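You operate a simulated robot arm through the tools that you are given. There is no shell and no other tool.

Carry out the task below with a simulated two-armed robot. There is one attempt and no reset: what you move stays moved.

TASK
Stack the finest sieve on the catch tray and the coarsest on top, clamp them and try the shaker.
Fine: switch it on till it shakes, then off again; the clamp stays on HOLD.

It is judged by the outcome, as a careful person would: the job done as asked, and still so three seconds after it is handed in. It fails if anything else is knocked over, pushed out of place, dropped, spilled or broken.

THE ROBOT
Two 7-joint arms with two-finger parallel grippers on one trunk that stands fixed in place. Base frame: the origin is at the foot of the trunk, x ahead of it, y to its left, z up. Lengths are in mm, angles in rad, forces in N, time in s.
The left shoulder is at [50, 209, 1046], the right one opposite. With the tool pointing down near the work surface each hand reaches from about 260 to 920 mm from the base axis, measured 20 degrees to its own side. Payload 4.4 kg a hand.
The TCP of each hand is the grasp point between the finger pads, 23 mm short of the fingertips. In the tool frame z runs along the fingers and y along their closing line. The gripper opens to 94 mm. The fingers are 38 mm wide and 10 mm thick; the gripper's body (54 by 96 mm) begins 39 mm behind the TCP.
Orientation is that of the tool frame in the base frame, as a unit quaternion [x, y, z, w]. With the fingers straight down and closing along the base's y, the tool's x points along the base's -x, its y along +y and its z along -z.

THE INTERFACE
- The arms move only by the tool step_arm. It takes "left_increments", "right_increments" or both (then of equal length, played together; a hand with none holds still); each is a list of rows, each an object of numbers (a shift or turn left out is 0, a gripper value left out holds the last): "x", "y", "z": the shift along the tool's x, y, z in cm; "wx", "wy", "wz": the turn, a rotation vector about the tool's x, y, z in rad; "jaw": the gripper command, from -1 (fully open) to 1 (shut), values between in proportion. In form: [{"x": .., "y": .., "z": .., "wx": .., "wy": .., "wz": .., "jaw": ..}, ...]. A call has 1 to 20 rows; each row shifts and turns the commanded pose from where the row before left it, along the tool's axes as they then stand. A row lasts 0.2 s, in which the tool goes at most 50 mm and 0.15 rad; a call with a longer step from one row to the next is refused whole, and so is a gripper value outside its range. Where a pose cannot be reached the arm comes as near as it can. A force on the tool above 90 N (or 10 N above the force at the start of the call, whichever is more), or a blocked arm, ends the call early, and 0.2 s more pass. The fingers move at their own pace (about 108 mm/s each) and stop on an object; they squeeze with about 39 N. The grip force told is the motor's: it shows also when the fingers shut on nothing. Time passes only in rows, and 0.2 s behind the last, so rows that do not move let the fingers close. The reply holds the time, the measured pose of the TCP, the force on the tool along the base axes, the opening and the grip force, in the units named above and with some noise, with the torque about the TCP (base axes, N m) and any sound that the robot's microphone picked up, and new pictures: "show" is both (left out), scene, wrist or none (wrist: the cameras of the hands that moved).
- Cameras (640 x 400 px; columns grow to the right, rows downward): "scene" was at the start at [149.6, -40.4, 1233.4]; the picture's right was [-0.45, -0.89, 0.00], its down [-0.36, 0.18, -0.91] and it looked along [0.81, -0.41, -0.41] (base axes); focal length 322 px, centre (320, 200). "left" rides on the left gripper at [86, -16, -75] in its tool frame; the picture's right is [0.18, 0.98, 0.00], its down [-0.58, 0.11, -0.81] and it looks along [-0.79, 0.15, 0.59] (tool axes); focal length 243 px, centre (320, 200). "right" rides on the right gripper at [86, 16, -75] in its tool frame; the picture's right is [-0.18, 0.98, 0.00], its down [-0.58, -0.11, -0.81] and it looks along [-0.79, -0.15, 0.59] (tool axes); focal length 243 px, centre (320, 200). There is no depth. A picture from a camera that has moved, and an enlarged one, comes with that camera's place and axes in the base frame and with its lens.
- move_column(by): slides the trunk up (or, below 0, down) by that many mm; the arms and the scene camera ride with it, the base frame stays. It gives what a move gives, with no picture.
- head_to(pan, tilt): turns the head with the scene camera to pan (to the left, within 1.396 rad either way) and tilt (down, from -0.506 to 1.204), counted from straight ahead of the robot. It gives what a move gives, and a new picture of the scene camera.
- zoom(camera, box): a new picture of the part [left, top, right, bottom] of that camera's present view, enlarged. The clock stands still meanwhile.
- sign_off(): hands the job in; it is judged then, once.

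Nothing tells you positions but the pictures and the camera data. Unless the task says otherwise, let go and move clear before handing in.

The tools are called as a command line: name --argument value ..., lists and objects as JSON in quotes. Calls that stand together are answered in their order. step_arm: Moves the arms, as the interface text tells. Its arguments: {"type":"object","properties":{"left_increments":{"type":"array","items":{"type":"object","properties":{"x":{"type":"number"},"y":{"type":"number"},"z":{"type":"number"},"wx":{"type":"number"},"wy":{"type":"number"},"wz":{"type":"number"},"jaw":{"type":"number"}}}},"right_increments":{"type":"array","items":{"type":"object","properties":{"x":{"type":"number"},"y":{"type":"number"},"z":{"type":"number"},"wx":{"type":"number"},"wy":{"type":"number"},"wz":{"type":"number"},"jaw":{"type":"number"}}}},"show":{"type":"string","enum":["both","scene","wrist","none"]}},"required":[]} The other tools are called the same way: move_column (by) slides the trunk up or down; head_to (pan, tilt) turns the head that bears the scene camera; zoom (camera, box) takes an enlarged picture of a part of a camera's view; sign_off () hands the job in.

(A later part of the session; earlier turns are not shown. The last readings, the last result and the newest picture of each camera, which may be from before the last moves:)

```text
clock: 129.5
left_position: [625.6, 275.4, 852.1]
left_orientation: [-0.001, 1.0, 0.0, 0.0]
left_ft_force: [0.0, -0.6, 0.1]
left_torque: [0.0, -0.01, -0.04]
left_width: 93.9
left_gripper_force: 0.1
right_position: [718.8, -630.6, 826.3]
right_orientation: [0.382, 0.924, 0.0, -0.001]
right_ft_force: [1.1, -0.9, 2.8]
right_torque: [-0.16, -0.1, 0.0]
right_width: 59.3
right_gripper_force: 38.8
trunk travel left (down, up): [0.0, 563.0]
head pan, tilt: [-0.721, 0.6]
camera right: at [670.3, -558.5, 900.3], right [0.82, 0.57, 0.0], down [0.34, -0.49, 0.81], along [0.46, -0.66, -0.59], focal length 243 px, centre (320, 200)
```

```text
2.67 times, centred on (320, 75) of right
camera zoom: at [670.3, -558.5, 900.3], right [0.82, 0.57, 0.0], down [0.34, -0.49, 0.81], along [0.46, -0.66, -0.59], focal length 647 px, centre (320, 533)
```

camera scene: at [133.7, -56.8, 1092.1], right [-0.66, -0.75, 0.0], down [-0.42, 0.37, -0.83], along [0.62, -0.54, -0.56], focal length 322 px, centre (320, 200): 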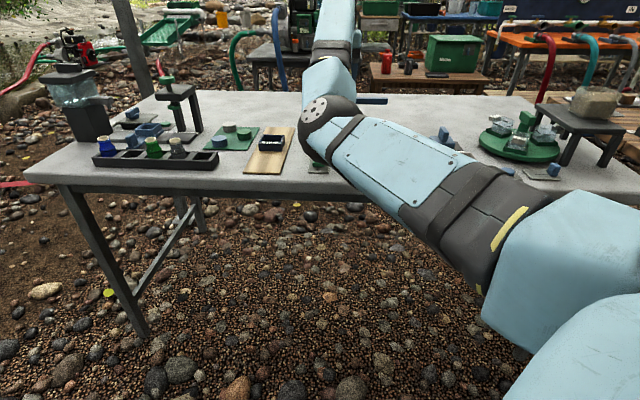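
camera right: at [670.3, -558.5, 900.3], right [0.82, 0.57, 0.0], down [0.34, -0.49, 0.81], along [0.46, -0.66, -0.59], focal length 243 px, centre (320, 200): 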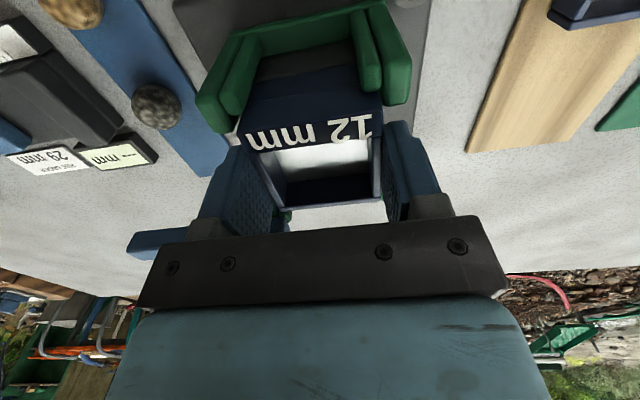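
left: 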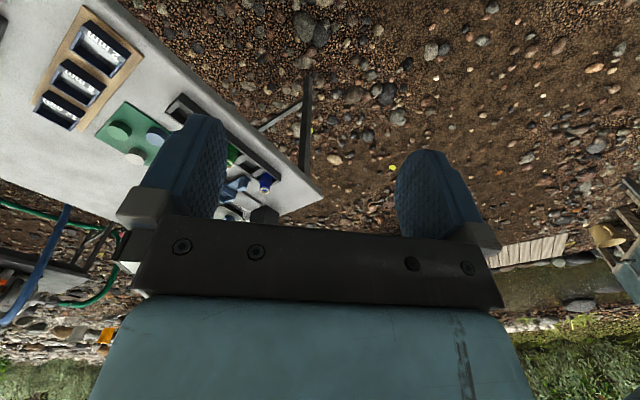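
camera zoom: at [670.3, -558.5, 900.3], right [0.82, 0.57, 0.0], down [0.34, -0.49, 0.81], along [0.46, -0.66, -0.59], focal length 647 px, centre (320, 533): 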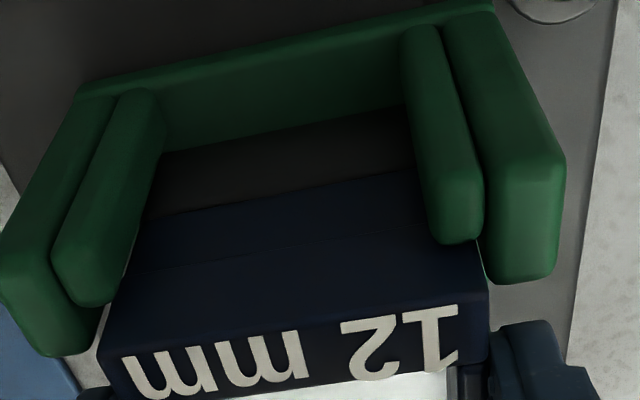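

The 12 mm sieve is seated flush on the 2 mm sieve. Releasing and rising straight up.

step_arm --right_increments '[{"jaw": -0.5}, {}, {"z": -0.5}, {"z": -2}, {"z": -4}, {"z": -3}, {}]' --show "both"

zoom --camera "right" --box '[180, 0, 440, 200]'

```text
clock: 131.1
left_position: [624.6, 275.1, 852.2]
left_orientation: [-0.001, 1.0, 0.0, 0.0]
left_ft_force: [-0.4, -0.2, -0.4]
left_torque: [-0.03, -0.02, 0.01]
left_width: 94.3
left_gripper_force: 0.0
right_position: [719.9, -630.2, 919.2]
right_orientation: [0.381, 0.924, 0.0, 0.0]
right_ft_force: [0.7, -0.1, -0.2]
right_torque: [0.0, 0.02, 0.02]
right_width: 70.3
right_gripper_force: 0.1
trunk travel left (down, up): [0.0, 563.0]
head pan, tilt: [-0.721, 0.6]
camera scene: at [133.7, -56.9, 1092.0], right [-0.66, -0.75, 0.0], down [-0.42, 0.37, -0.82], along [0.62, -0.54, -0.57], focal length 322 px, centre (320, 200)
camera right: at [671.4, -557.7, 993.0], right [0.82, 0.57, 0.0], down [0.34, -0.49, 0.8], along [0.46, -0.66, -0.59], focal length 243 px, centre (320, 200)
```

scene: 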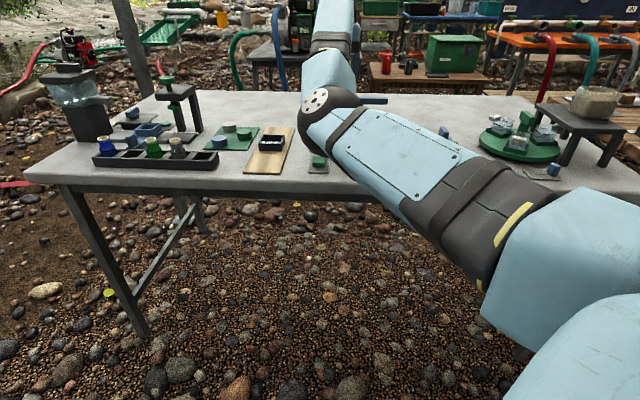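
right: 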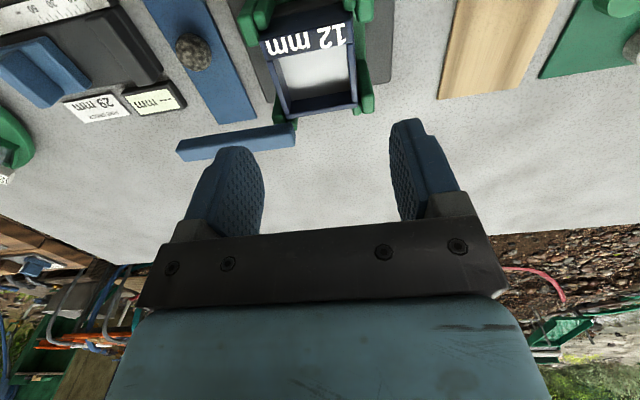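

```text
2.00 times, centred on (310, 100) of right
camera zoom: at [671.4, -557.7, 993.0], right [0.82, 0.57, 0.0], down [0.34, -0.49, 0.8], along [0.46, -0.66, -0.59], focal length 485 px, centre (340, 400)
```

zoom: 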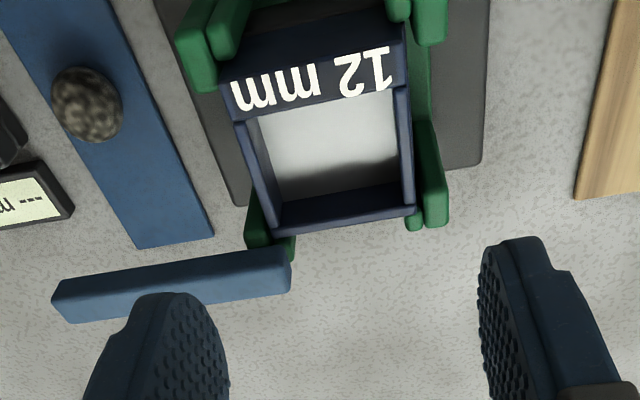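

The stack is done: tray, 2 mm, 12 mm on top. Next is the clamp: the blue lever pivots on the far-right post near (u 996, v -26), swung out to the right. I'll bring closed fingers round behind its free end to push it over the stack.

step_arm --right_increments '[{"wy": -0.117, "jaw": 1}, {"wy": -0.117}, {"wy": -0.116}, {"x": -2.5, "y": -3.57, "z": 0.913}, {"x": -2.5, "y": -3.57, "z": 0.913}, {"x": -2.5, "y": -3.57, "z": 0.913}, {}]' --show "both"

zoom --camera "right" --box '[200, 0, 540, 230]'

zoom --camera "scene" --box '[300, 64, 420, 164]'

```text
clock: 132.7
left_position: [625.7, 275.3, 852.5]
left_orientation: [0.0, 1.0, 0.0, 0.0]
left_ft_force: [-0.3, 0.0, -0.1]
left_torque: [0.01, 0.04, 0.03]
left_width: 94.1
left_gripper_force: 0.1
right_position: [700.9, -764.0, 918.3]
right_orientation: [0.377, 0.91, -0.066, 0.16]
right_ft_force: [-0.6, -0.3, 0.1]
right_torque: [0.01, -0.04, -0.03]
right_width: 0.3
right_gripper_force: 38.9
trunk travel left (down, up): [0.0, 563.0]
head pan, tilt: [-0.721, 0.6]
camera scene: at [133.5, -57.2, 1092.0], right [-0.66, -0.75, 0.0], down [-0.42, 0.37, -0.82], along [0.62, -0.54, -0.57], focal length 322 px, centre (320, 200)
camera right: at [637.9, -677.3, 959.7], right [0.82, 0.57, 0.06], down [0.12, -0.27, 0.96], along [0.57, -0.77, -0.29], focal length 243 px, centre (320, 200)
```

scene: 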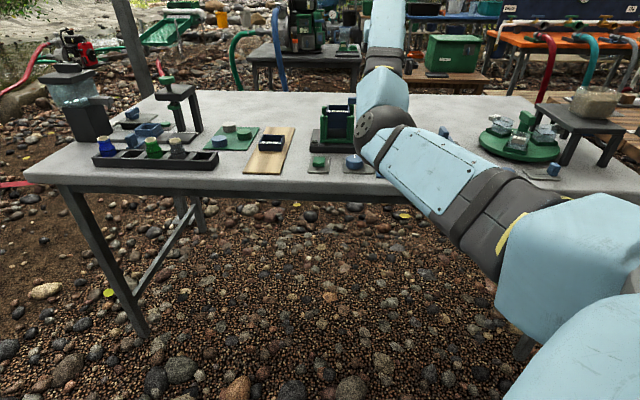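
right: 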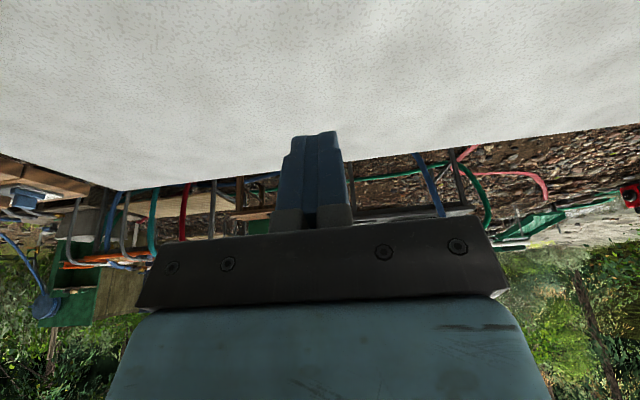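

```text
1.74 times, centred on (370, 115) of right
camera zoom: at [637.9, -677.3, 959.7], right [0.82, 0.57, 0.06], down [0.12, -0.27, 0.96], along [0.57, -0.77, -0.29], focal length 422 px, centre (233, 348)
```

zoom: 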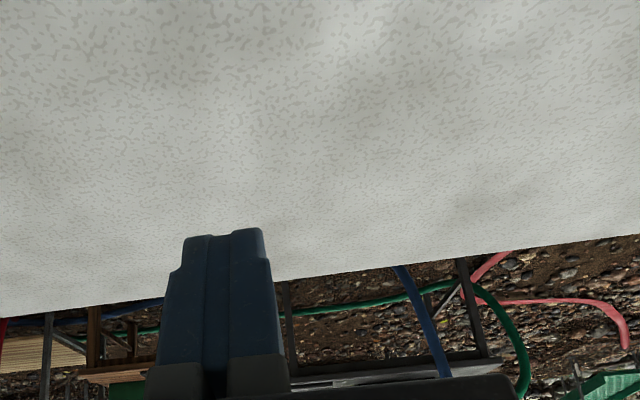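

```text
4.00 times, centred on (360, 114) of scene
camera zoom: at [133.5, -57.2, 1092.0], right [-0.66, -0.75, 0.0], down [-0.42, 0.37, -0.82], along [0.62, -0.54, -0.57], focal length 1287 px, centre (160, 544)
```

zoom: 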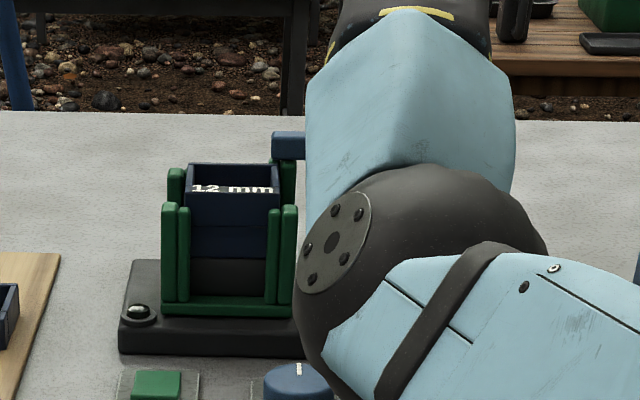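

step_arm --right_increments '[{"x": 1.165, "z": 3.19}, {"x": 1.165, "z": 3.19}, {}]' --show "none"

step_arm --right_increments '[{"x": 1.41, "y": 0.26, "z": -0.51}, {"x": 1.03, "y": -0.1, "z": -0.38}, {"x": 1.03, "y": -0.05, "z": -0.38}, {}]' --show "scene"

zoom --camera "scene" --box '[300, 64, 420, 164]'

```text
clock: 133.5
left_position: [625.5, 276.4, 852.1]
left_orientation: [0.0, 1.0, 0.0, -0.001]
left_ft_force: [0.4, 0.1, -0.2]
left_torque: [-0.04, 0.0, -0.03]
left_width: 94.0
left_gripper_force: 0.0
right_position: [700.9, -764.4, 851.4]
right_orientation: [0.377, 0.91, -0.067, 0.16]
right_ft_force: [0.0, 0.0, -0.2]
right_torque: [-0.01, -0.03, 0.02]
right_width: 0.0
right_gripper_force: 39.7
trunk travel left (down, up): [0.0, 563.0]
head pan, tilt: [-0.721, 0.6]
```

```text
clock: 134.5
left_position: [624.9, 275.9, 852.1]
left_orientation: [0.0, 1.0, 0.0, 0.0]
left_ft_force: [0.2, 0.0, -0.1]
left_torque: [-0.03, -0.01, -0.01]
left_width: 94.3
left_gripper_force: 0.0
right_position: [674.0, -734.1, 852.4]
right_orientation: [0.376, 0.91, -0.067, 0.159]
right_ft_force: [-0.3, -0.7, 0.2]
right_torque: [-0.03, 0.0, -0.01]
right_width: 0.0
right_gripper_force: 39.5
trunk travel left (down, up): [0.0, 563.0]
head pan, tilt: [-0.721, 0.6]
camera scene: at [133.6, -56.9, 1092.1], right [-0.66, -0.75, 0.0], down [-0.42, 0.37, -0.83], along [0.62, -0.54, -0.56], focal length 322 px, centre (320, 200)
```

scene: 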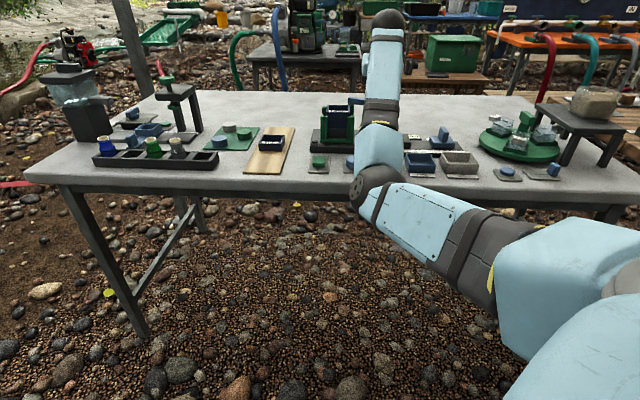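

```text
4.00 times, centred on (360, 114) of scene
camera zoom: at [133.6, -56.9, 1092.1], right [-0.66, -0.75, 0.0], down [-0.42, 0.37, -0.83], along [0.62, -0.54, -0.56], focal length 1287 px, centre (160, 544)
```

zoom: 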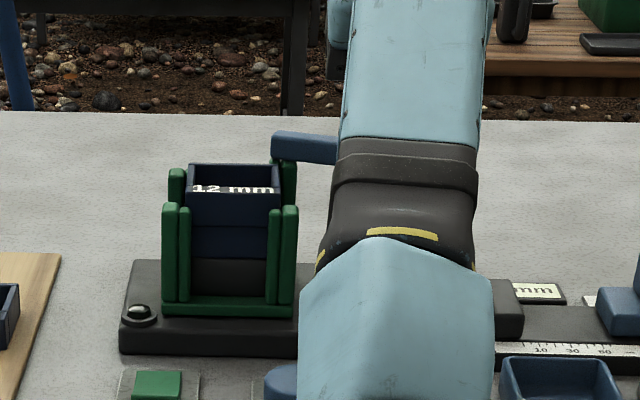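

The lever swings about the vertical axis and moves easily. Continuing the push along its arc.

step_arm --right_increments '[{"x": 0.72, "y": -0.05, "z": -0.264}, {"x": 1.22, "y": 0.7, "z": -0.446}, {"x": 1.315, "y": 1.2, "z": -0.48}, {}]' --show "both"

zoom --camera "scene" --box '[300, 64, 420, 164]'

```text
clock: 135.5
left_position: [625.8, 275.5, 851.7]
left_orientation: [0.0, 1.0, 0.001, -0.001]
left_ft_force: [0.0, -0.4, 0.7]
left_torque: [-0.02, -0.02, 0.02]
left_width: 94.1
left_gripper_force: 0.0
right_position: [662.0, -699.3, 852.3]
right_orientation: [0.377, 0.91, -0.066, 0.16]
right_ft_force: [0.3, 0.1, 0.4]
right_torque: [0.02, 0.02, -0.04]
right_width: 0.1
right_gripper_force: 38.9
trunk travel left (down, up): [0.0, 563.0]
head pan, tilt: [-0.721, 0.6]
camera scene: at [133.6, -56.8, 1092.1], right [-0.66, -0.75, 0.0], down [-0.42, 0.37, -0.83], along [0.62, -0.54, -0.56], focal length 322 px, centre (320, 200)
camera right: at [599.8, -611.5, 892.2], right [0.82, 0.57, 0.06], down [0.12, -0.27, 0.96], along [0.57, -0.77, -0.29], focal length 243 px, centre (320, 200)
```

scene: 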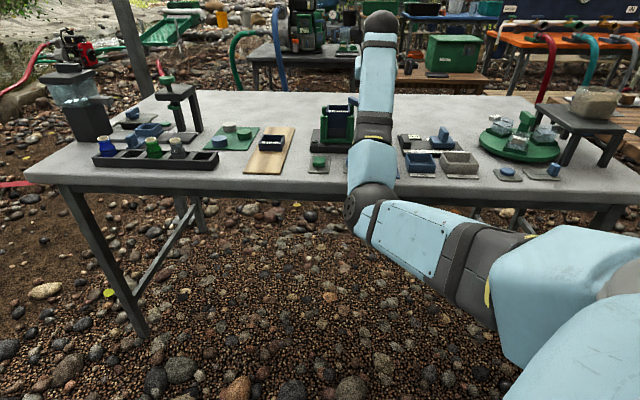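
right: 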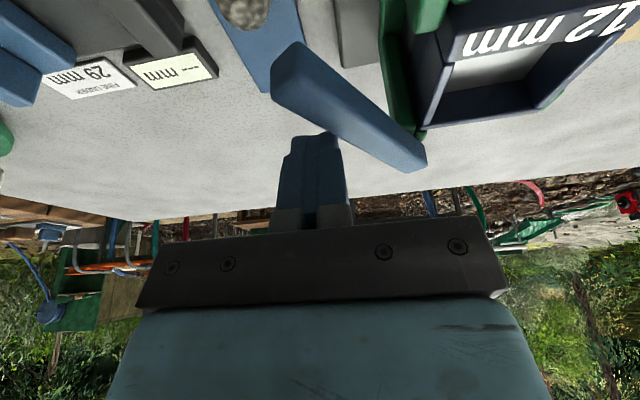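

```text
4.00 times, centred on (360, 114) of scene
camera zoom: at [133.6, -56.8, 1092.1], right [-0.66, -0.75, 0.0], down [-0.42, 0.37, -0.83], along [0.62, -0.54, -0.56], focal length 1287 px, centre (160, 544)
```

zoom: 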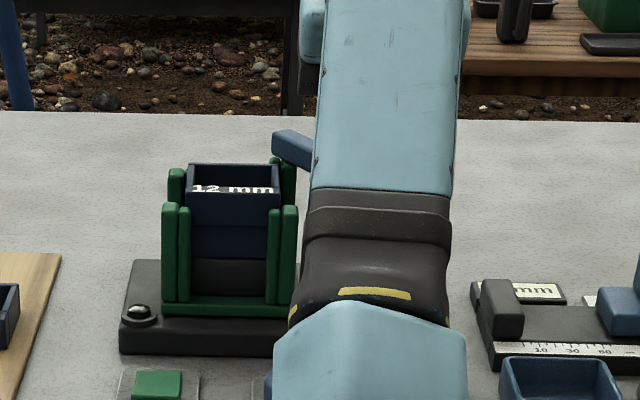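

The lever is about 60° round now. I'll straighten the hand to vertical with fingertips at ~z 823 (above the stack) and keep pushing it across.

step_arm --right_increments '[{"wy": 0.117}, {"wy": 0.117}, {"wy": 0.116}, {"z": 0.6}, {"x": 0.19, "y": 1.0}, {"x": 0.19, "y": 1.0}, {}]' --show "both"

zoom --camera "right" --box '[240, 0, 440, 160]'

```text
clock: 137.1
left_position: [625.8, 275.6, 851.6]
left_orientation: [0.0, 1.0, 0.0, 0.0]
left_ft_force: [-0.7, -0.1, 0.8]
left_torque: [-0.02, 0.02, 0.0]
left_width: 94.0
left_gripper_force: 0.0
right_position: [673.5, -683.1, 845.9]
right_orientation: [0.382, 0.924, 0.0, -0.001]
right_ft_force: [-0.1, -0.3, -0.3]
right_torque: [-0.03, -0.02, 0.03]
right_width: 0.2
right_gripper_force: 39.0
trunk travel left (down, up): [0.0, 563.0]
head pan, tilt: [-0.721, 0.6]
camera scene: at [133.6, -56.9, 1092.1], right [-0.66, -0.75, 0.0], down [-0.42, 0.37, -0.83], along [0.62, -0.54, -0.56], focal length 322 px, centre (320, 200)
camera right: at [625.1, -609.3, 920.5], right [0.82, 0.57, 0.0], down [0.34, -0.49, 0.81], along [0.46, -0.66, -0.59], focal length 243 px, centre (320, 200)
```

scene: 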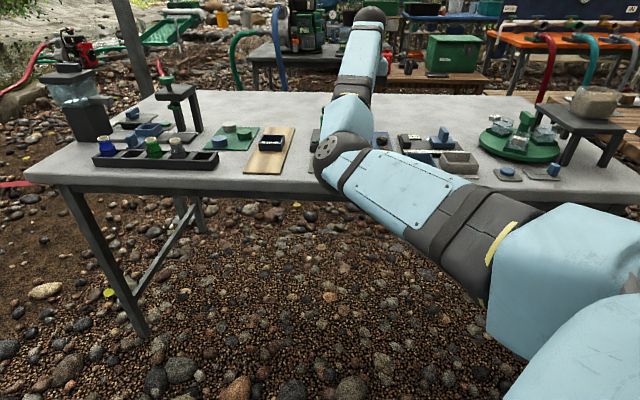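
right: 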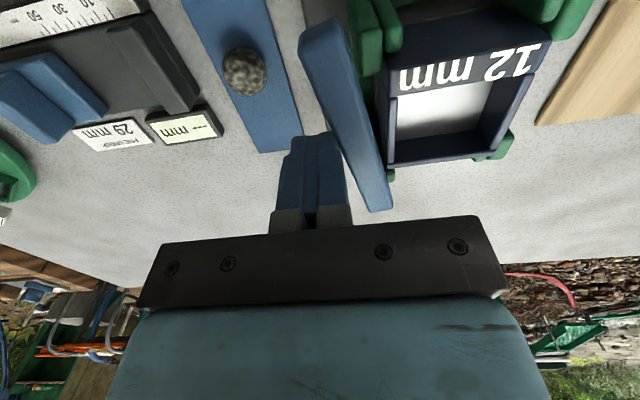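

```text
2.50 times, centred on (340, 80) of right
camera zoom: at [625.1, -609.3, 920.5], right [0.82, 0.57, 0.0], down [0.34, -0.49, 0.81], along [0.46, -0.66, -0.59], focal length 606 px, centre (270, 500)
```

zoom: 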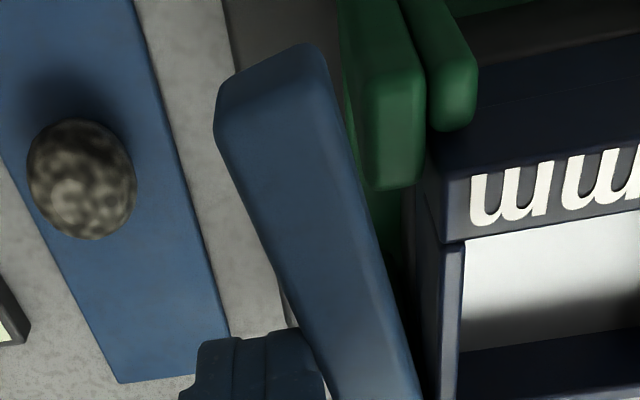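

step_arm --right_increments '[{"x": 0.2, "y": 0.8}, {"x": 0.2, "y": 0.8}, {"x": 0.95, "y": 0.55}, {"x": 0.95, "y": 0.55}, {}]' --show "wrist"

zoom --camera "right" --box '[240, 0, 440, 160]'

```text
clock: 138.3
left_position: [625.4, 275.8, 851.5]
left_orientation: [0.0, 1.0, 0.001, 0.0]
left_ft_force: [0.5, -0.4, -0.6]
left_torque: [-0.03, -0.01, -0.03]
left_width: 94.0
left_gripper_force: 0.0
right_position: [676.0, -645.8, 843.4]
right_orientation: [0.382, 0.924, 0.0, -0.001]
right_ft_force: [0.1, 0.3, -0.2]
right_torque: [-0.01, 0.01, 0.01]
right_width: 0.1
right_gripper_force: 39.4
trunk travel left (down, up): [0.0, 563.0]
head pan, tilt: [-0.721, 0.6]
camera right: at [627.5, -573.7, 919.9], right [0.82, 0.57, 0.0], down [0.34, -0.49, 0.81], along [0.46, -0.66, -0.59], focal length 243 px, centre (320, 200)
```

right: 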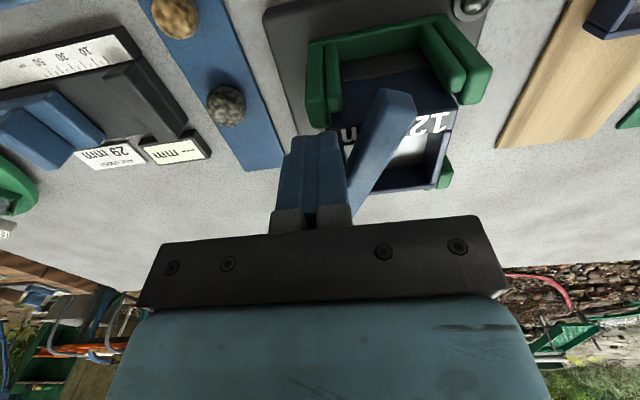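

```text
2.50 times, centred on (340, 80) of right
camera zoom: at [627.5, -573.7, 919.9], right [0.82, 0.57, 0.0], down [0.34, -0.49, 0.81], along [0.46, -0.66, -0.59], focal length 606 px, centre (270, 500)
```

zoom: 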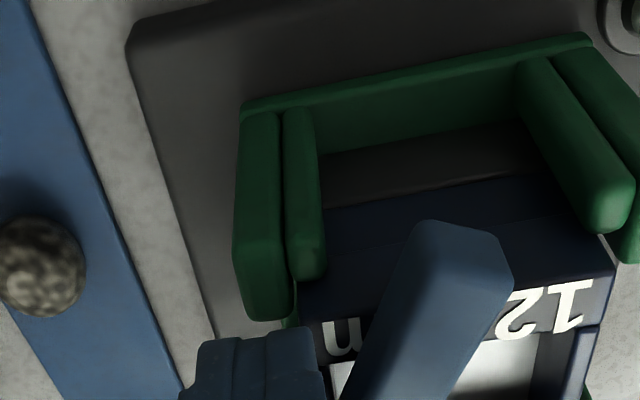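

step_arm --right_increments '[{"x": 0.23, "y": 0.68}, {"x": 0.23, "y": 0.68}, {}]' --show "none"

step_arm --right_increments '[{"x": -0.15, "y": 0.75}, {"x": -0.15, "y": 0.75}, {}]' --show "wrist"

zoom --camera "right" --box '[240, 0, 480, 180]'

```text
clock: 139.1
left_position: [624.3, 275.9, 852.7]
left_orientation: [0.0, 1.0, -0.001, 0.001]
left_ft_force: [0.3, 0.4, -0.5]
left_torque: [-0.02, 0.02, 0.02]
left_width: 93.9
left_gripper_force: 0.1
right_position: [682.4, -634.2, 845.8]
right_orientation: [0.381, 0.925, 0.0, 0.0]
right_ft_force: [0.4, -0.5, -0.2]
right_torque: [0.0, 0.01, -0.01]
right_width: 0.0
right_gripper_force: 39.7
trunk travel left (down, up): [0.0, 563.0]
head pan, tilt: [-0.721, 0.6]
```

```text
clock: 139.9
left_position: [624.9, 275.5, 853.0]
left_orientation: [0.0, 1.0, 0.0, 0.001]
left_ft_force: [-0.1, 0.1, 0.3]
left_torque: [0.01, -0.02, 0.01]
left_width: 94.0
left_gripper_force: 0.0
right_position: [694.3, -626.7, 845.5]
right_orientation: [0.383, 0.924, 0.0, -0.002]
right_ft_force: [-18.2, 2.3, -2.6]
right_torque: [0.05, 0.37, -0.07]
right_width: 0.0
right_gripper_force: 39.0
trunk travel left (down, up): [0.0, 563.0]
head pan, tilt: [-0.721, 0.6]
camera right: at [645.4, -553.4, 921.0], right [0.83, 0.56, 0.0], down [0.34, -0.49, 0.8], along [0.45, -0.66, -0.59], focal length 243 px, centre (320, 200)
```

right: 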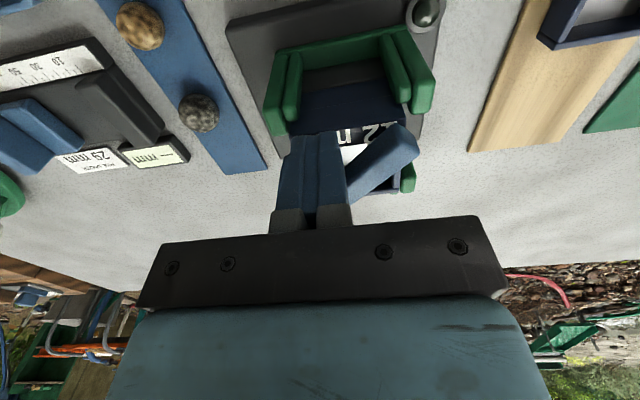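

```text
2.22 times, centred on (360, 90) of right
camera zoom: at [645.4, -553.4, 921.0], right [0.83, 0.56, 0.0], down [0.34, -0.49, 0.8], along [0.45, -0.66, -0.59], focal length 539 px, centre (231, 444)
```

zoom: 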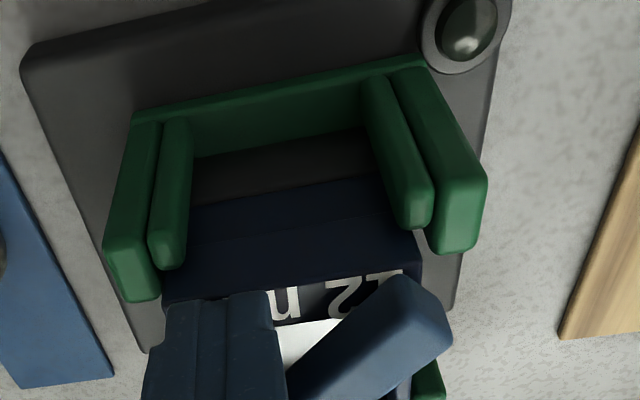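

step_arm --right_increments '[{"x": -0.2, "y": 0.2}, {}, {}]' --show "wrist"

zoom --camera "right" --box '[240, 0, 480, 180]'

```text
clock: 140.7
left_position: [623.4, 275.9, 855.0]
left_orientation: [0.001, 1.0, 0.001, 0.002]
left_ft_force: [0.7, -0.2, 0.3]
left_torque: [-0.05, -0.02, -0.01]
left_width: 94.1
left_gripper_force: 0.0
right_position: [695.2, -626.9, 846.2]
right_orientation: [0.384, 0.923, 0.001, -0.002]
right_ft_force: [-60.7, 11.3, -17.6]
right_torque: [0.25, 1.29, -0.16]
right_width: 0.4
right_gripper_force: 39.0
trunk travel left (down, up): [0.0, 563.0]
head pan, tilt: [-0.721, 0.6]
camera right: at [647.1, -553.8, 922.0], right [0.83, 0.56, 0.0], down [0.34, -0.49, 0.8], along [0.45, -0.66, -0.6], focal length 243 px, centre (320, 200)
```

right: 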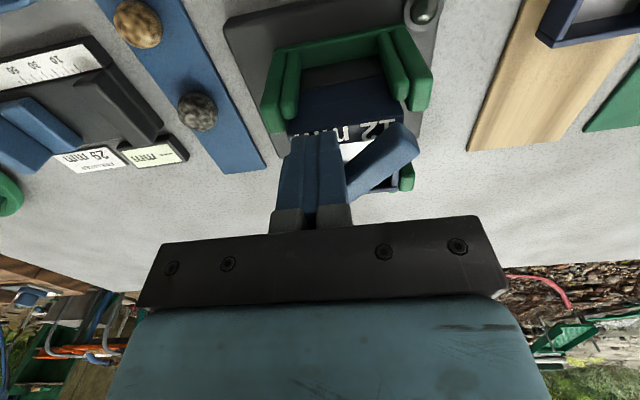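

```text
2.22 times, centred on (360, 90) of right
camera zoom: at [647.1, -553.8, 922.0], right [0.83, 0.56, 0.0], down [0.34, -0.49, 0.8], along [0.45, -0.66, -0.6], focal length 539 px, centre (231, 444)
```

zoom: 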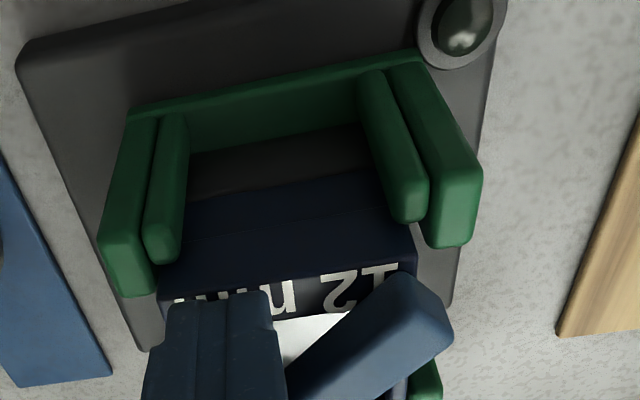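

That's a hard stop (60 N): the lever is fully across the stack at the HOLD end. Backing off at once, then lifting away to check.

step_arm --right_increments '[{"x": 0.4, "y": -0.4}, {"x": 0.8, "y": -0.8}, {"z": -2}, {"z": -4}, {"z": -4}, {"x": 2, "y": -3}, {}]' --show "both"

zoom --camera "right" --box '[240, 0, 500, 180]'

```text
clock: 142.3
left_position: [626.2, 274.4, 852.4]
left_orientation: [0.0, 1.0, 0.0, 0.0]
left_ft_force: [0.2, -1.0, 0.2]
left_torque: [-0.03, 0.0, -0.01]
left_width: 94.1
left_gripper_force: 0.1
right_position: [644.4, -634.2, 947.4]
right_orientation: [0.382, 0.924, 0.0, 0.0]
right_ft_force: [0.2, 0.2, -0.5]
right_torque: [0.03, 0.02, 0.02]
right_width: 0.2
right_gripper_force: 39.3
trunk travel left (down, up): [0.0, 563.0]
head pan, tilt: [-0.721, 0.6]
camera scene: at [133.6, -56.9, 1092.1], right [-0.66, -0.75, 0.0], down [-0.42, 0.37, -0.83], along [0.62, -0.54, -0.56], focal length 322 px, centre (320, 200)
camera right: at [595.8, -561.4, 1021.8], right [0.82, 0.57, 0.0], down [0.34, -0.49, 0.8], along [0.46, -0.66, -0.59], focal length 243 px, centre (320, 200)
```

scene: 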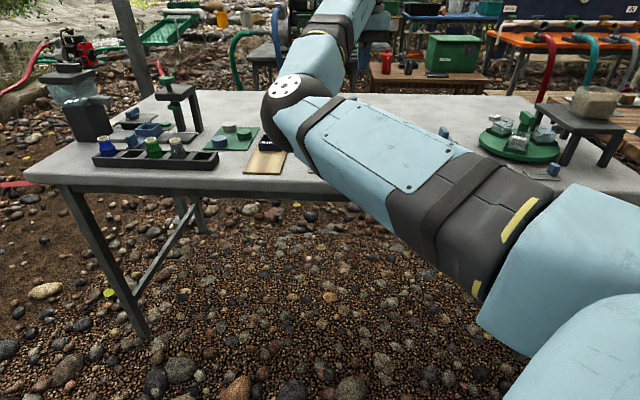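
right: 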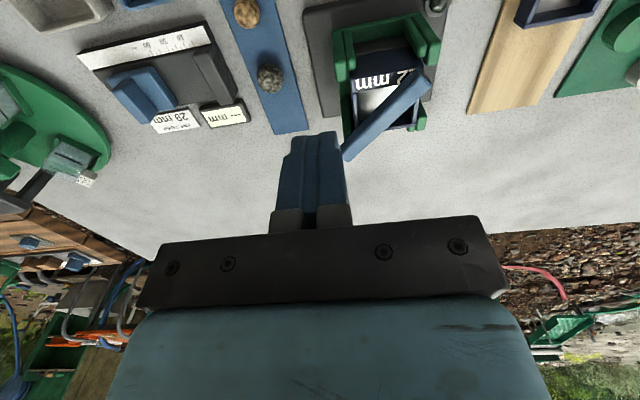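

```text
2.22 times, centred on (370, 90) of right
camera zoom: at [595.8, -561.4, 1021.8], right [0.82, 0.57, 0.0], down [0.34, -0.49, 0.8], along [0.46, -0.66, -0.59], focal length 539 px, centre (209, 444)
```

zoom: 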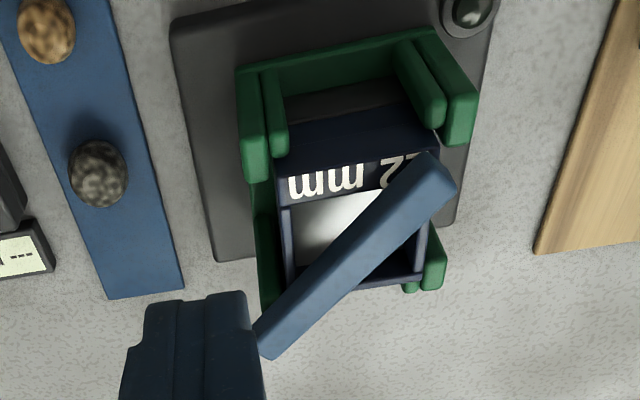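

The lever lies diagonally across the sieves, at its stop. Now the rocker: centre u≈832, v≈-100, ON end toward me. I'll move the closed fingers above its near (ON) end.

step_arm --right_increments '[{"x": 3.1, "y": 3.1}, {"x": 3.1, "y": 3.1}, {"x": 3.1, "y": 3.1}, {"z": 3.9}, {"z": 3.9}, {"z": 3.9}, {"z": 2.5}, {}, {}]' --show "both"

zoom --camera "right" --box '[200, 0, 440, 180]'

zoom --camera "scene" --box '[290, 80, 400, 180]'

```text
clock: 144.3
left_position: [625.7, 275.9, 851.3]
left_orientation: [0.0, 1.0, -0.001, 0.0]
left_ft_force: [-0.3, -0.1, 0.0]
left_torque: [-0.01, -0.01, 0.0]
left_width: 94.0
left_gripper_force: 0.0
right_position: [644.6, -501.8, 803.6]
right_orientation: [0.382, 0.924, 0.0, -0.001]
right_ft_force: [-0.5, 0.1, 0.0]
right_torque: [0.04, 0.03, -0.03]
right_width: 0.2
right_gripper_force: 39.3
trunk travel left (down, up): [0.0, 563.0]
head pan, tilt: [-0.721, 0.6]
camera scene: at [133.6, -56.9, 1092.1], right [-0.66, -0.75, 0.0], down [-0.42, 0.37, -0.83], along [0.62, -0.54, -0.56], focal length 322 px, centre (320, 200)
camera right: at [596.6, -429.0, 878.5], right [0.82, 0.57, 0.0], down [0.34, -0.49, 0.81], along [0.46, -0.66, -0.59], focal length 243 px, centre (320, 200)
```

scene: 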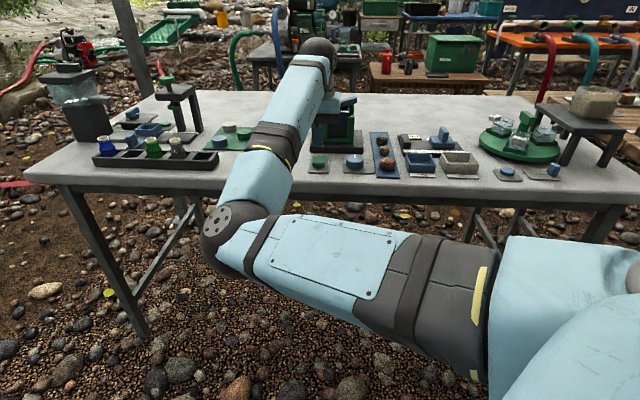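
right: 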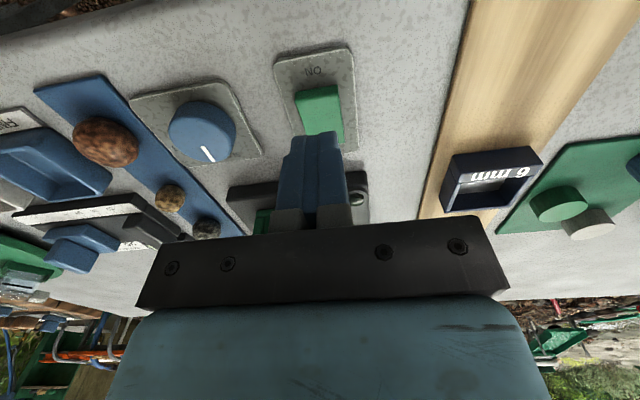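

```text
2.22 times, centred on (320, 90) of right
camera zoom: at [596.6, -429.0, 878.5], right [0.82, 0.57, 0.0], down [0.34, -0.49, 0.81], along [0.46, -0.66, -0.59], focal length 539 px, centre (320, 444)
```

zoom: 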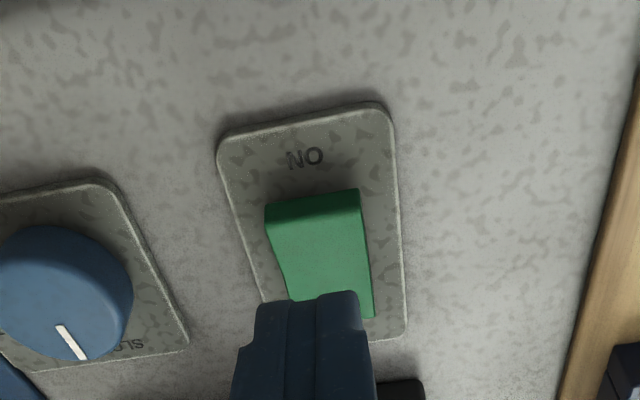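

```text
4.00 times, centred on (345, 130) of scene
camera zoom: at [133.6, -56.9, 1092.1], right [-0.66, -0.75, 0.0], down [-0.42, 0.37, -0.83], along [0.62, -0.54, -0.56], focal length 1287 px, centre (220, 480)
```

zoom: 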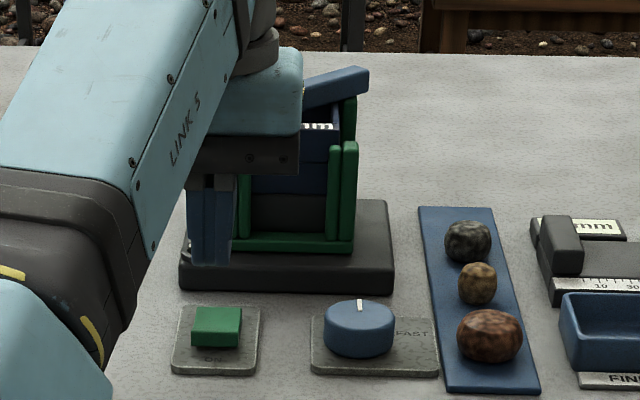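

The closed fingers are centred over the rocker's ON end (u 811, v -101), ending just short of its pivot. Descending to just above it, then pressing in small steps.

step_arm --right_increments '[{"z": 2.0}, {"z": 2.0}, {}]' --show "none"

step_arm --right_increments '[{"z": 0.3}, {"z": 0.3}, {}]' --show "none"

```text
clock: 145.1
left_position: [625.2, 275.4, 852.3]
left_orientation: [0.0, 1.0, 0.0, -0.001]
left_ft_force: [-0.5, 0.6, -0.5]
left_torque: [0.01, 0.0, -0.01]
left_width: 93.9
left_gripper_force: 0.1
right_position: [646.2, -500.5, 762.4]
right_orientation: [0.382, 0.924, 0.0, -0.001]
right_ft_force: [-0.9, -0.1, 0.5]
right_torque: [0.03, 0.02, 0.01]
right_width: 0.3
right_gripper_force: 38.9
trunk travel left (down, up): [0.0, 563.0]
head pan, tilt: [-0.721, 0.6]
```

```text
clock: 145.9
left_position: [624.6, 275.4, 852.0]
left_orientation: [0.001, 1.0, 0.0, 0.0]
left_ft_force: [-0.1, 0.1, -0.6]
left_torque: [0.0, 0.05, 0.01]
left_width: 94.1
left_gripper_force: 0.0
right_position: [646.3, -501.1, 758.6]
right_orientation: [0.381, 0.924, 0.001, -0.001]
right_ft_force: [-0.8, -0.4, 1.2]
right_torque: [0.0, 0.01, -0.04]
right_width: 0.0
right_gripper_force: 39.3
trunk travel left (down, up): [0.0, 563.0]
head pan, tilt: [-0.721, 0.6]
```

step_arm --right_increments '[{"z": 0.3}, {"z": 0.3}, {}]' --show "none"

zoom --camera "scene" --box '[290, 80, 400, 180]'

```text
clock: 146.7
left_position: [622.9, 277.4, 855.0]
left_orientation: [0.0, 1.0, -0.003, 0.003]
left_ft_force: [0.1, 0.9, -0.2]
left_torque: [-0.02, 0.01, 0.03]
left_width: 94.4
left_gripper_force: 0.0
right_position: [646.1, -500.0, 759.3]
right_orientation: [0.382, 0.924, 0.0, 0.003]
right_ft_force: [8.0, -5.2, 37.5]
right_torque: [-0.61, -0.71, 0.05]
right_width: 0.0
right_gripper_force: 39.5
trunk travel left (down, up): [0.0, 563.0]
head pan, tilt: [-0.721, 0.6]
```

```text
4.00 times, centred on (345, 130) of scene
camera zoom: at [130.9, -54.7, 1093.1], right [-0.66, -0.75, 0.0], down [-0.42, 0.37, -0.83], along [0.62, -0.55, -0.56], focal length 1287 px, centre (220, 480)
```

zoom: 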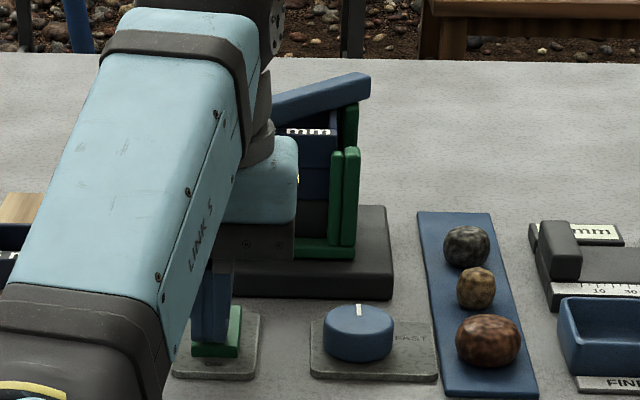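

37 N but no downward travel, and the torque shows contact at the far edge of the fingertips: the rocker may be sloped differently than I assumed. Backing up to look closely.

step_arm --right_increments '[{"z": -1}, {"z": -3}, {"z": -3}, {"z": -3}, {"x": 4}, {}]' --show "wrist"

zoom --camera "scene" --box '[328, 150, 360, 176]'

zoom --camera "right" --box '[240, 40, 400, 180]'

```text
clock: 148.1
left_position: [625.0, 275.4, 852.2]
left_orientation: [0.001, 1.0, 0.0, 0.0]
left_ft_force: [0.4, 0.7, -0.2]
left_torque: [-0.03, 0.02, 0.04]
left_width: 94.2
left_gripper_force: 0.0
right_position: [618.6, -471.2, 851.5]
right_orientation: [0.381, 0.924, 0.0, -0.001]
right_ft_force: [0.8, -0.2, -0.8]
right_torque: [-0.02, -0.01, -0.02]
right_width: 0.0
right_gripper_force: 39.2
trunk travel left (down, up): [0.0, 563.0]
head pan, tilt: [-0.721, 0.6]
camera right: at [569.8, -399.2, 926.7], right [0.82, 0.57, 0.0], down [0.34, -0.49, 0.8], along [0.46, -0.66, -0.59], focal length 243 px, centre (320, 200)
```

right: 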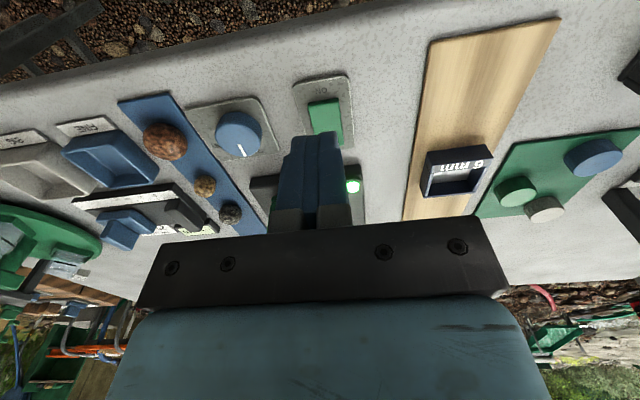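

```text
15.38 times, centred on (344, 163) of scene
camera zoom: at [133.6, -56.7, 1092.1], right [-0.66, -0.75, 0.0], down [-0.42, 0.37, -0.83], along [0.62, -0.54, -0.56], focal length 4951 px, centre (-49, 769)
```

zoom: 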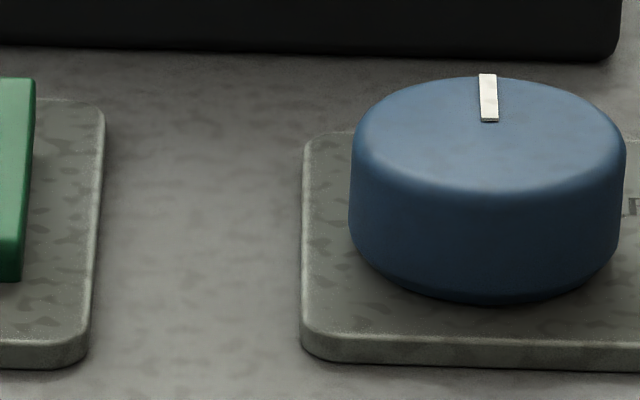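

```text
2.86 times, centred on (320, 110) of right
camera zoom: at [569.8, -399.2, 926.7], right [0.82, 0.57, 0.0], down [0.34, -0.49, 0.8], along [0.46, -0.66, -0.59], focal length 693 px, centre (320, 457)
```

zoom: 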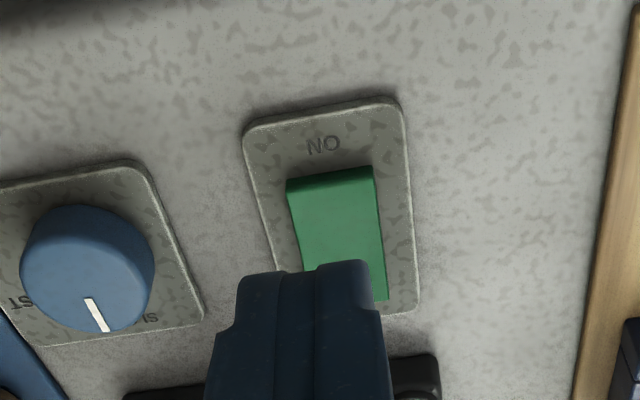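

The lamp is now lit green, so the press did switch it ON. Let me see whether it's shaking.

zoom --camera "scene" --box '[290, 80, 400, 180]'

step_arm --right_increments '[{}]' --show "both"

zoom --camera "scene" --box '[290, 80, 400, 180]'

```text
4.00 times, centred on (345, 130) of scene
camera zoom: at [133.6, -56.7, 1092.1], right [-0.66, -0.75, 0.0], down [-0.42, 0.37, -0.83], along [0.62, -0.54, -0.56], focal length 1287 px, centre (220, 480)
```

zoom: 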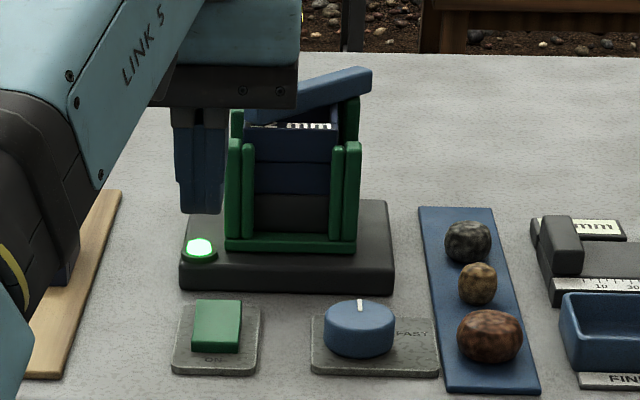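

```text
clock: 148.5
left_position: [626.0, 275.2, 852.2]
left_orientation: [0.0, 1.0, 0.0, 0.0]
left_ft_force: [0.6, 0.7, 0.7]
left_torque: [0.0, -0.02, 0.02]
left_width: 94.1
left_gripper_force: 0.0
right_position: [618.3, -472.7, 852.6]
right_orientation: [0.382, 0.924, 0.0, -0.001]
right_ft_force: [-0.7, -0.8, -1.1]
right_torque: [-0.01, 0.01, 0.0]
right_width: 0.0
right_gripper_force: 38.8
trunk travel left (down, up): [0.0, 563.0]
head pan, tilt: [-0.721, 0.6]
camera scene: at [133.6, -56.8, 1092.1], right [-0.66, -0.75, 0.0], down [-0.42, 0.37, -0.83], along [0.62, -0.54, -0.56], focal length 322 px, centre (320, 200)
camera right: at [569.9, -399.5, 926.7], right [0.82, 0.57, 0.0], down [0.34, -0.49, 0.81], along [0.46, -0.66, -0.59], focal length 243 px, centre (320, 200)
```

scene: 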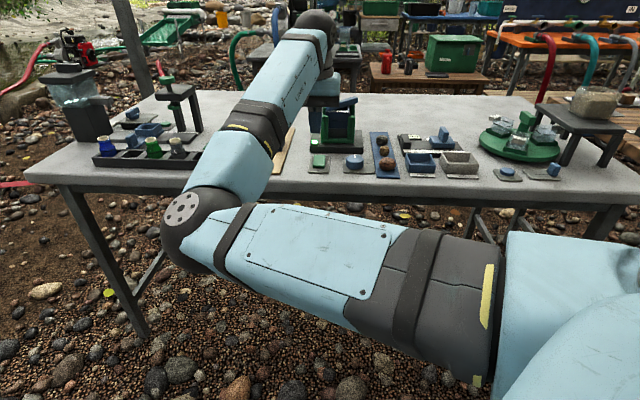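
right: 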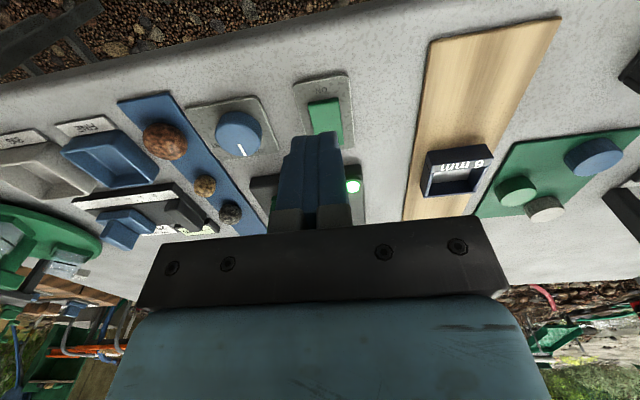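

```text
4.00 times, centred on (345, 130) of scene
camera zoom: at [133.6, -56.8, 1092.1], right [-0.66, -0.75, 0.0], down [-0.42, 0.37, -0.83], along [0.62, -0.54, -0.56], focal length 1287 px, centre (220, 480)
```

zoom: 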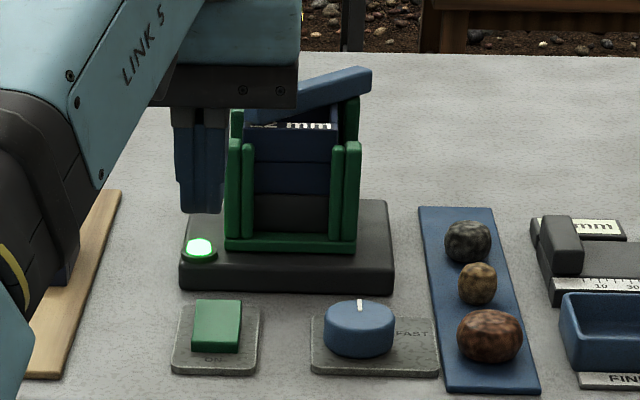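

The lamp is lit and the cage appears shifted about 2 mm compared with before. I'll take a few more frames over time to see whether it oscillates.

step_arm --right_increments '[{}, {}]' --show "none"

zoom --camera "scene" --box '[310, 90, 374, 150]'

step_arm --right_increments '[{}]' --show "none"

zoom --camera "scene" --box '[310, 90, 374, 150]'

step_arm --right_increments '[{}, {}]' --show "none"

zoom --camera "scene" --box '[310, 90, 374, 150]'

```text
clock: 149.1
left_position: [624.2, 275.5, 851.8]
left_orientation: [0.001, 1.0, 0.0, 0.0]
left_ft_force: [0.7, 0.1, 0.2]
left_torque: [0.01, -0.01, 0.02]
left_width: 93.7
left_gripper_force: 0.1
right_position: [618.9, -472.8, 851.4]
right_orientation: [0.382, 0.924, 0.001, -0.001]
right_ft_force: [-0.6, -0.1, -0.1]
right_torque: [0.0, -0.01, 0.0]
right_width: 0.0
right_gripper_force: 38.7
trunk travel left (down, up): [0.0, 563.0]
head pan, tilt: [-0.721, 0.6]
```

```text
6.67 times, centred on (342, 120) of scene
camera zoom: at [133.6, -56.9, 1092.1], right [-0.66, -0.75, 0.0], down [-0.42, 0.37, -0.83], along [0.62, -0.54, -0.56], focal length 2146 px, centre (173, 733)
```

zoom: 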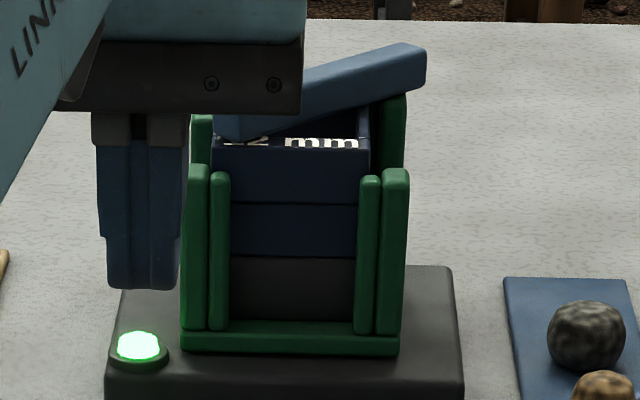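

```text
clock: 149.5
left_position: [625.2, 275.9, 851.8]
left_orientation: [0.0, 1.0, -0.001, 0.0]
left_ft_force: [-0.2, -0.5, -0.1]
left_torque: [-0.01, 0.01, -0.01]
left_width: 93.8
left_gripper_force: 0.1
right_position: [617.8, -471.8, 851.4]
right_orientation: [0.381, 0.924, 0.0, -0.001]
right_ft_force: [0.1, -0.1, 0.2]
right_torque: [-0.01, -0.02, 0.02]
right_width: 0.2
right_gripper_force: 38.8
trunk travel left (down, up): [0.0, 563.0]
head pan, tilt: [-0.721, 0.6]
```

```text
6.67 times, centred on (342, 120) of scene
camera zoom: at [133.6, -56.9, 1092.1], right [-0.66, -0.75, 0.0], down [-0.42, 0.37, -0.83], along [0.62, -0.54, -0.56], focal length 2146 px, centre (173, 733)
```

zoom: 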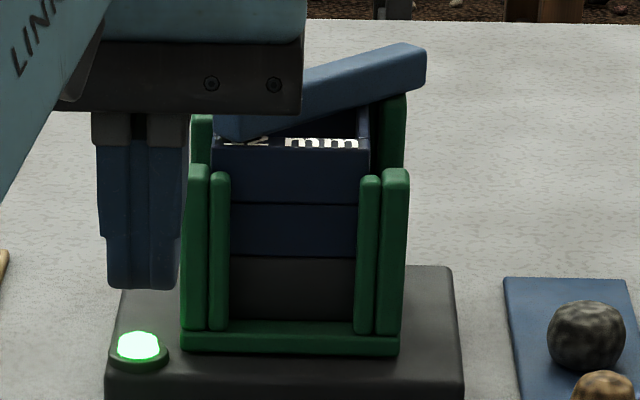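

```text
clock: 150.1
left_position: [625.8, 275.6, 852.5]
left_orientation: [0.0, 1.0, 0.0, 0.0]
left_ft_force: [0.5, -0.6, -0.8]
left_torque: [0.01, 0.02, -0.01]
left_width: 94.1
left_gripper_force: 0.1
right_position: [619.6, -471.4, 850.7]
right_orientation: [0.382, 0.924, 0.0, 0.0]
right_ft_force: [-0.1, -0.7, -0.2]
right_torque: [0.03, -0.01, 0.0]
right_width: 0.0
right_gripper_force: 38.9
trunk travel left (down, up): [0.0, 563.0]
head pan, tilt: [-0.721, 0.6]
```

```text
6.67 times, centred on (342, 120) of scene
camera zoom: at [133.6, -56.9, 1092.1], right [-0.66, -0.75, 0.0], down [-0.42, 0.37, -0.83], along [0.62, -0.54, -0.56], focal length 2146 px, centre (173, 733)
```

zoom: 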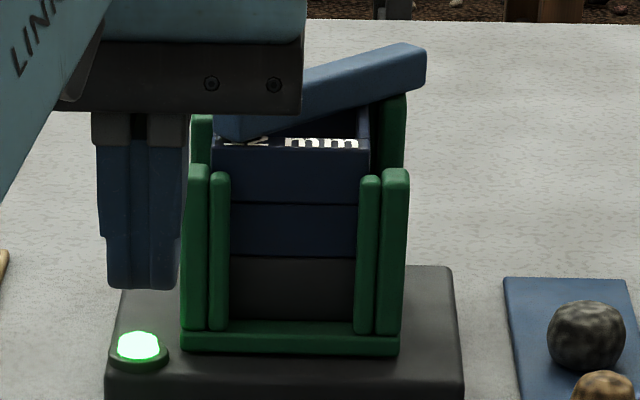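

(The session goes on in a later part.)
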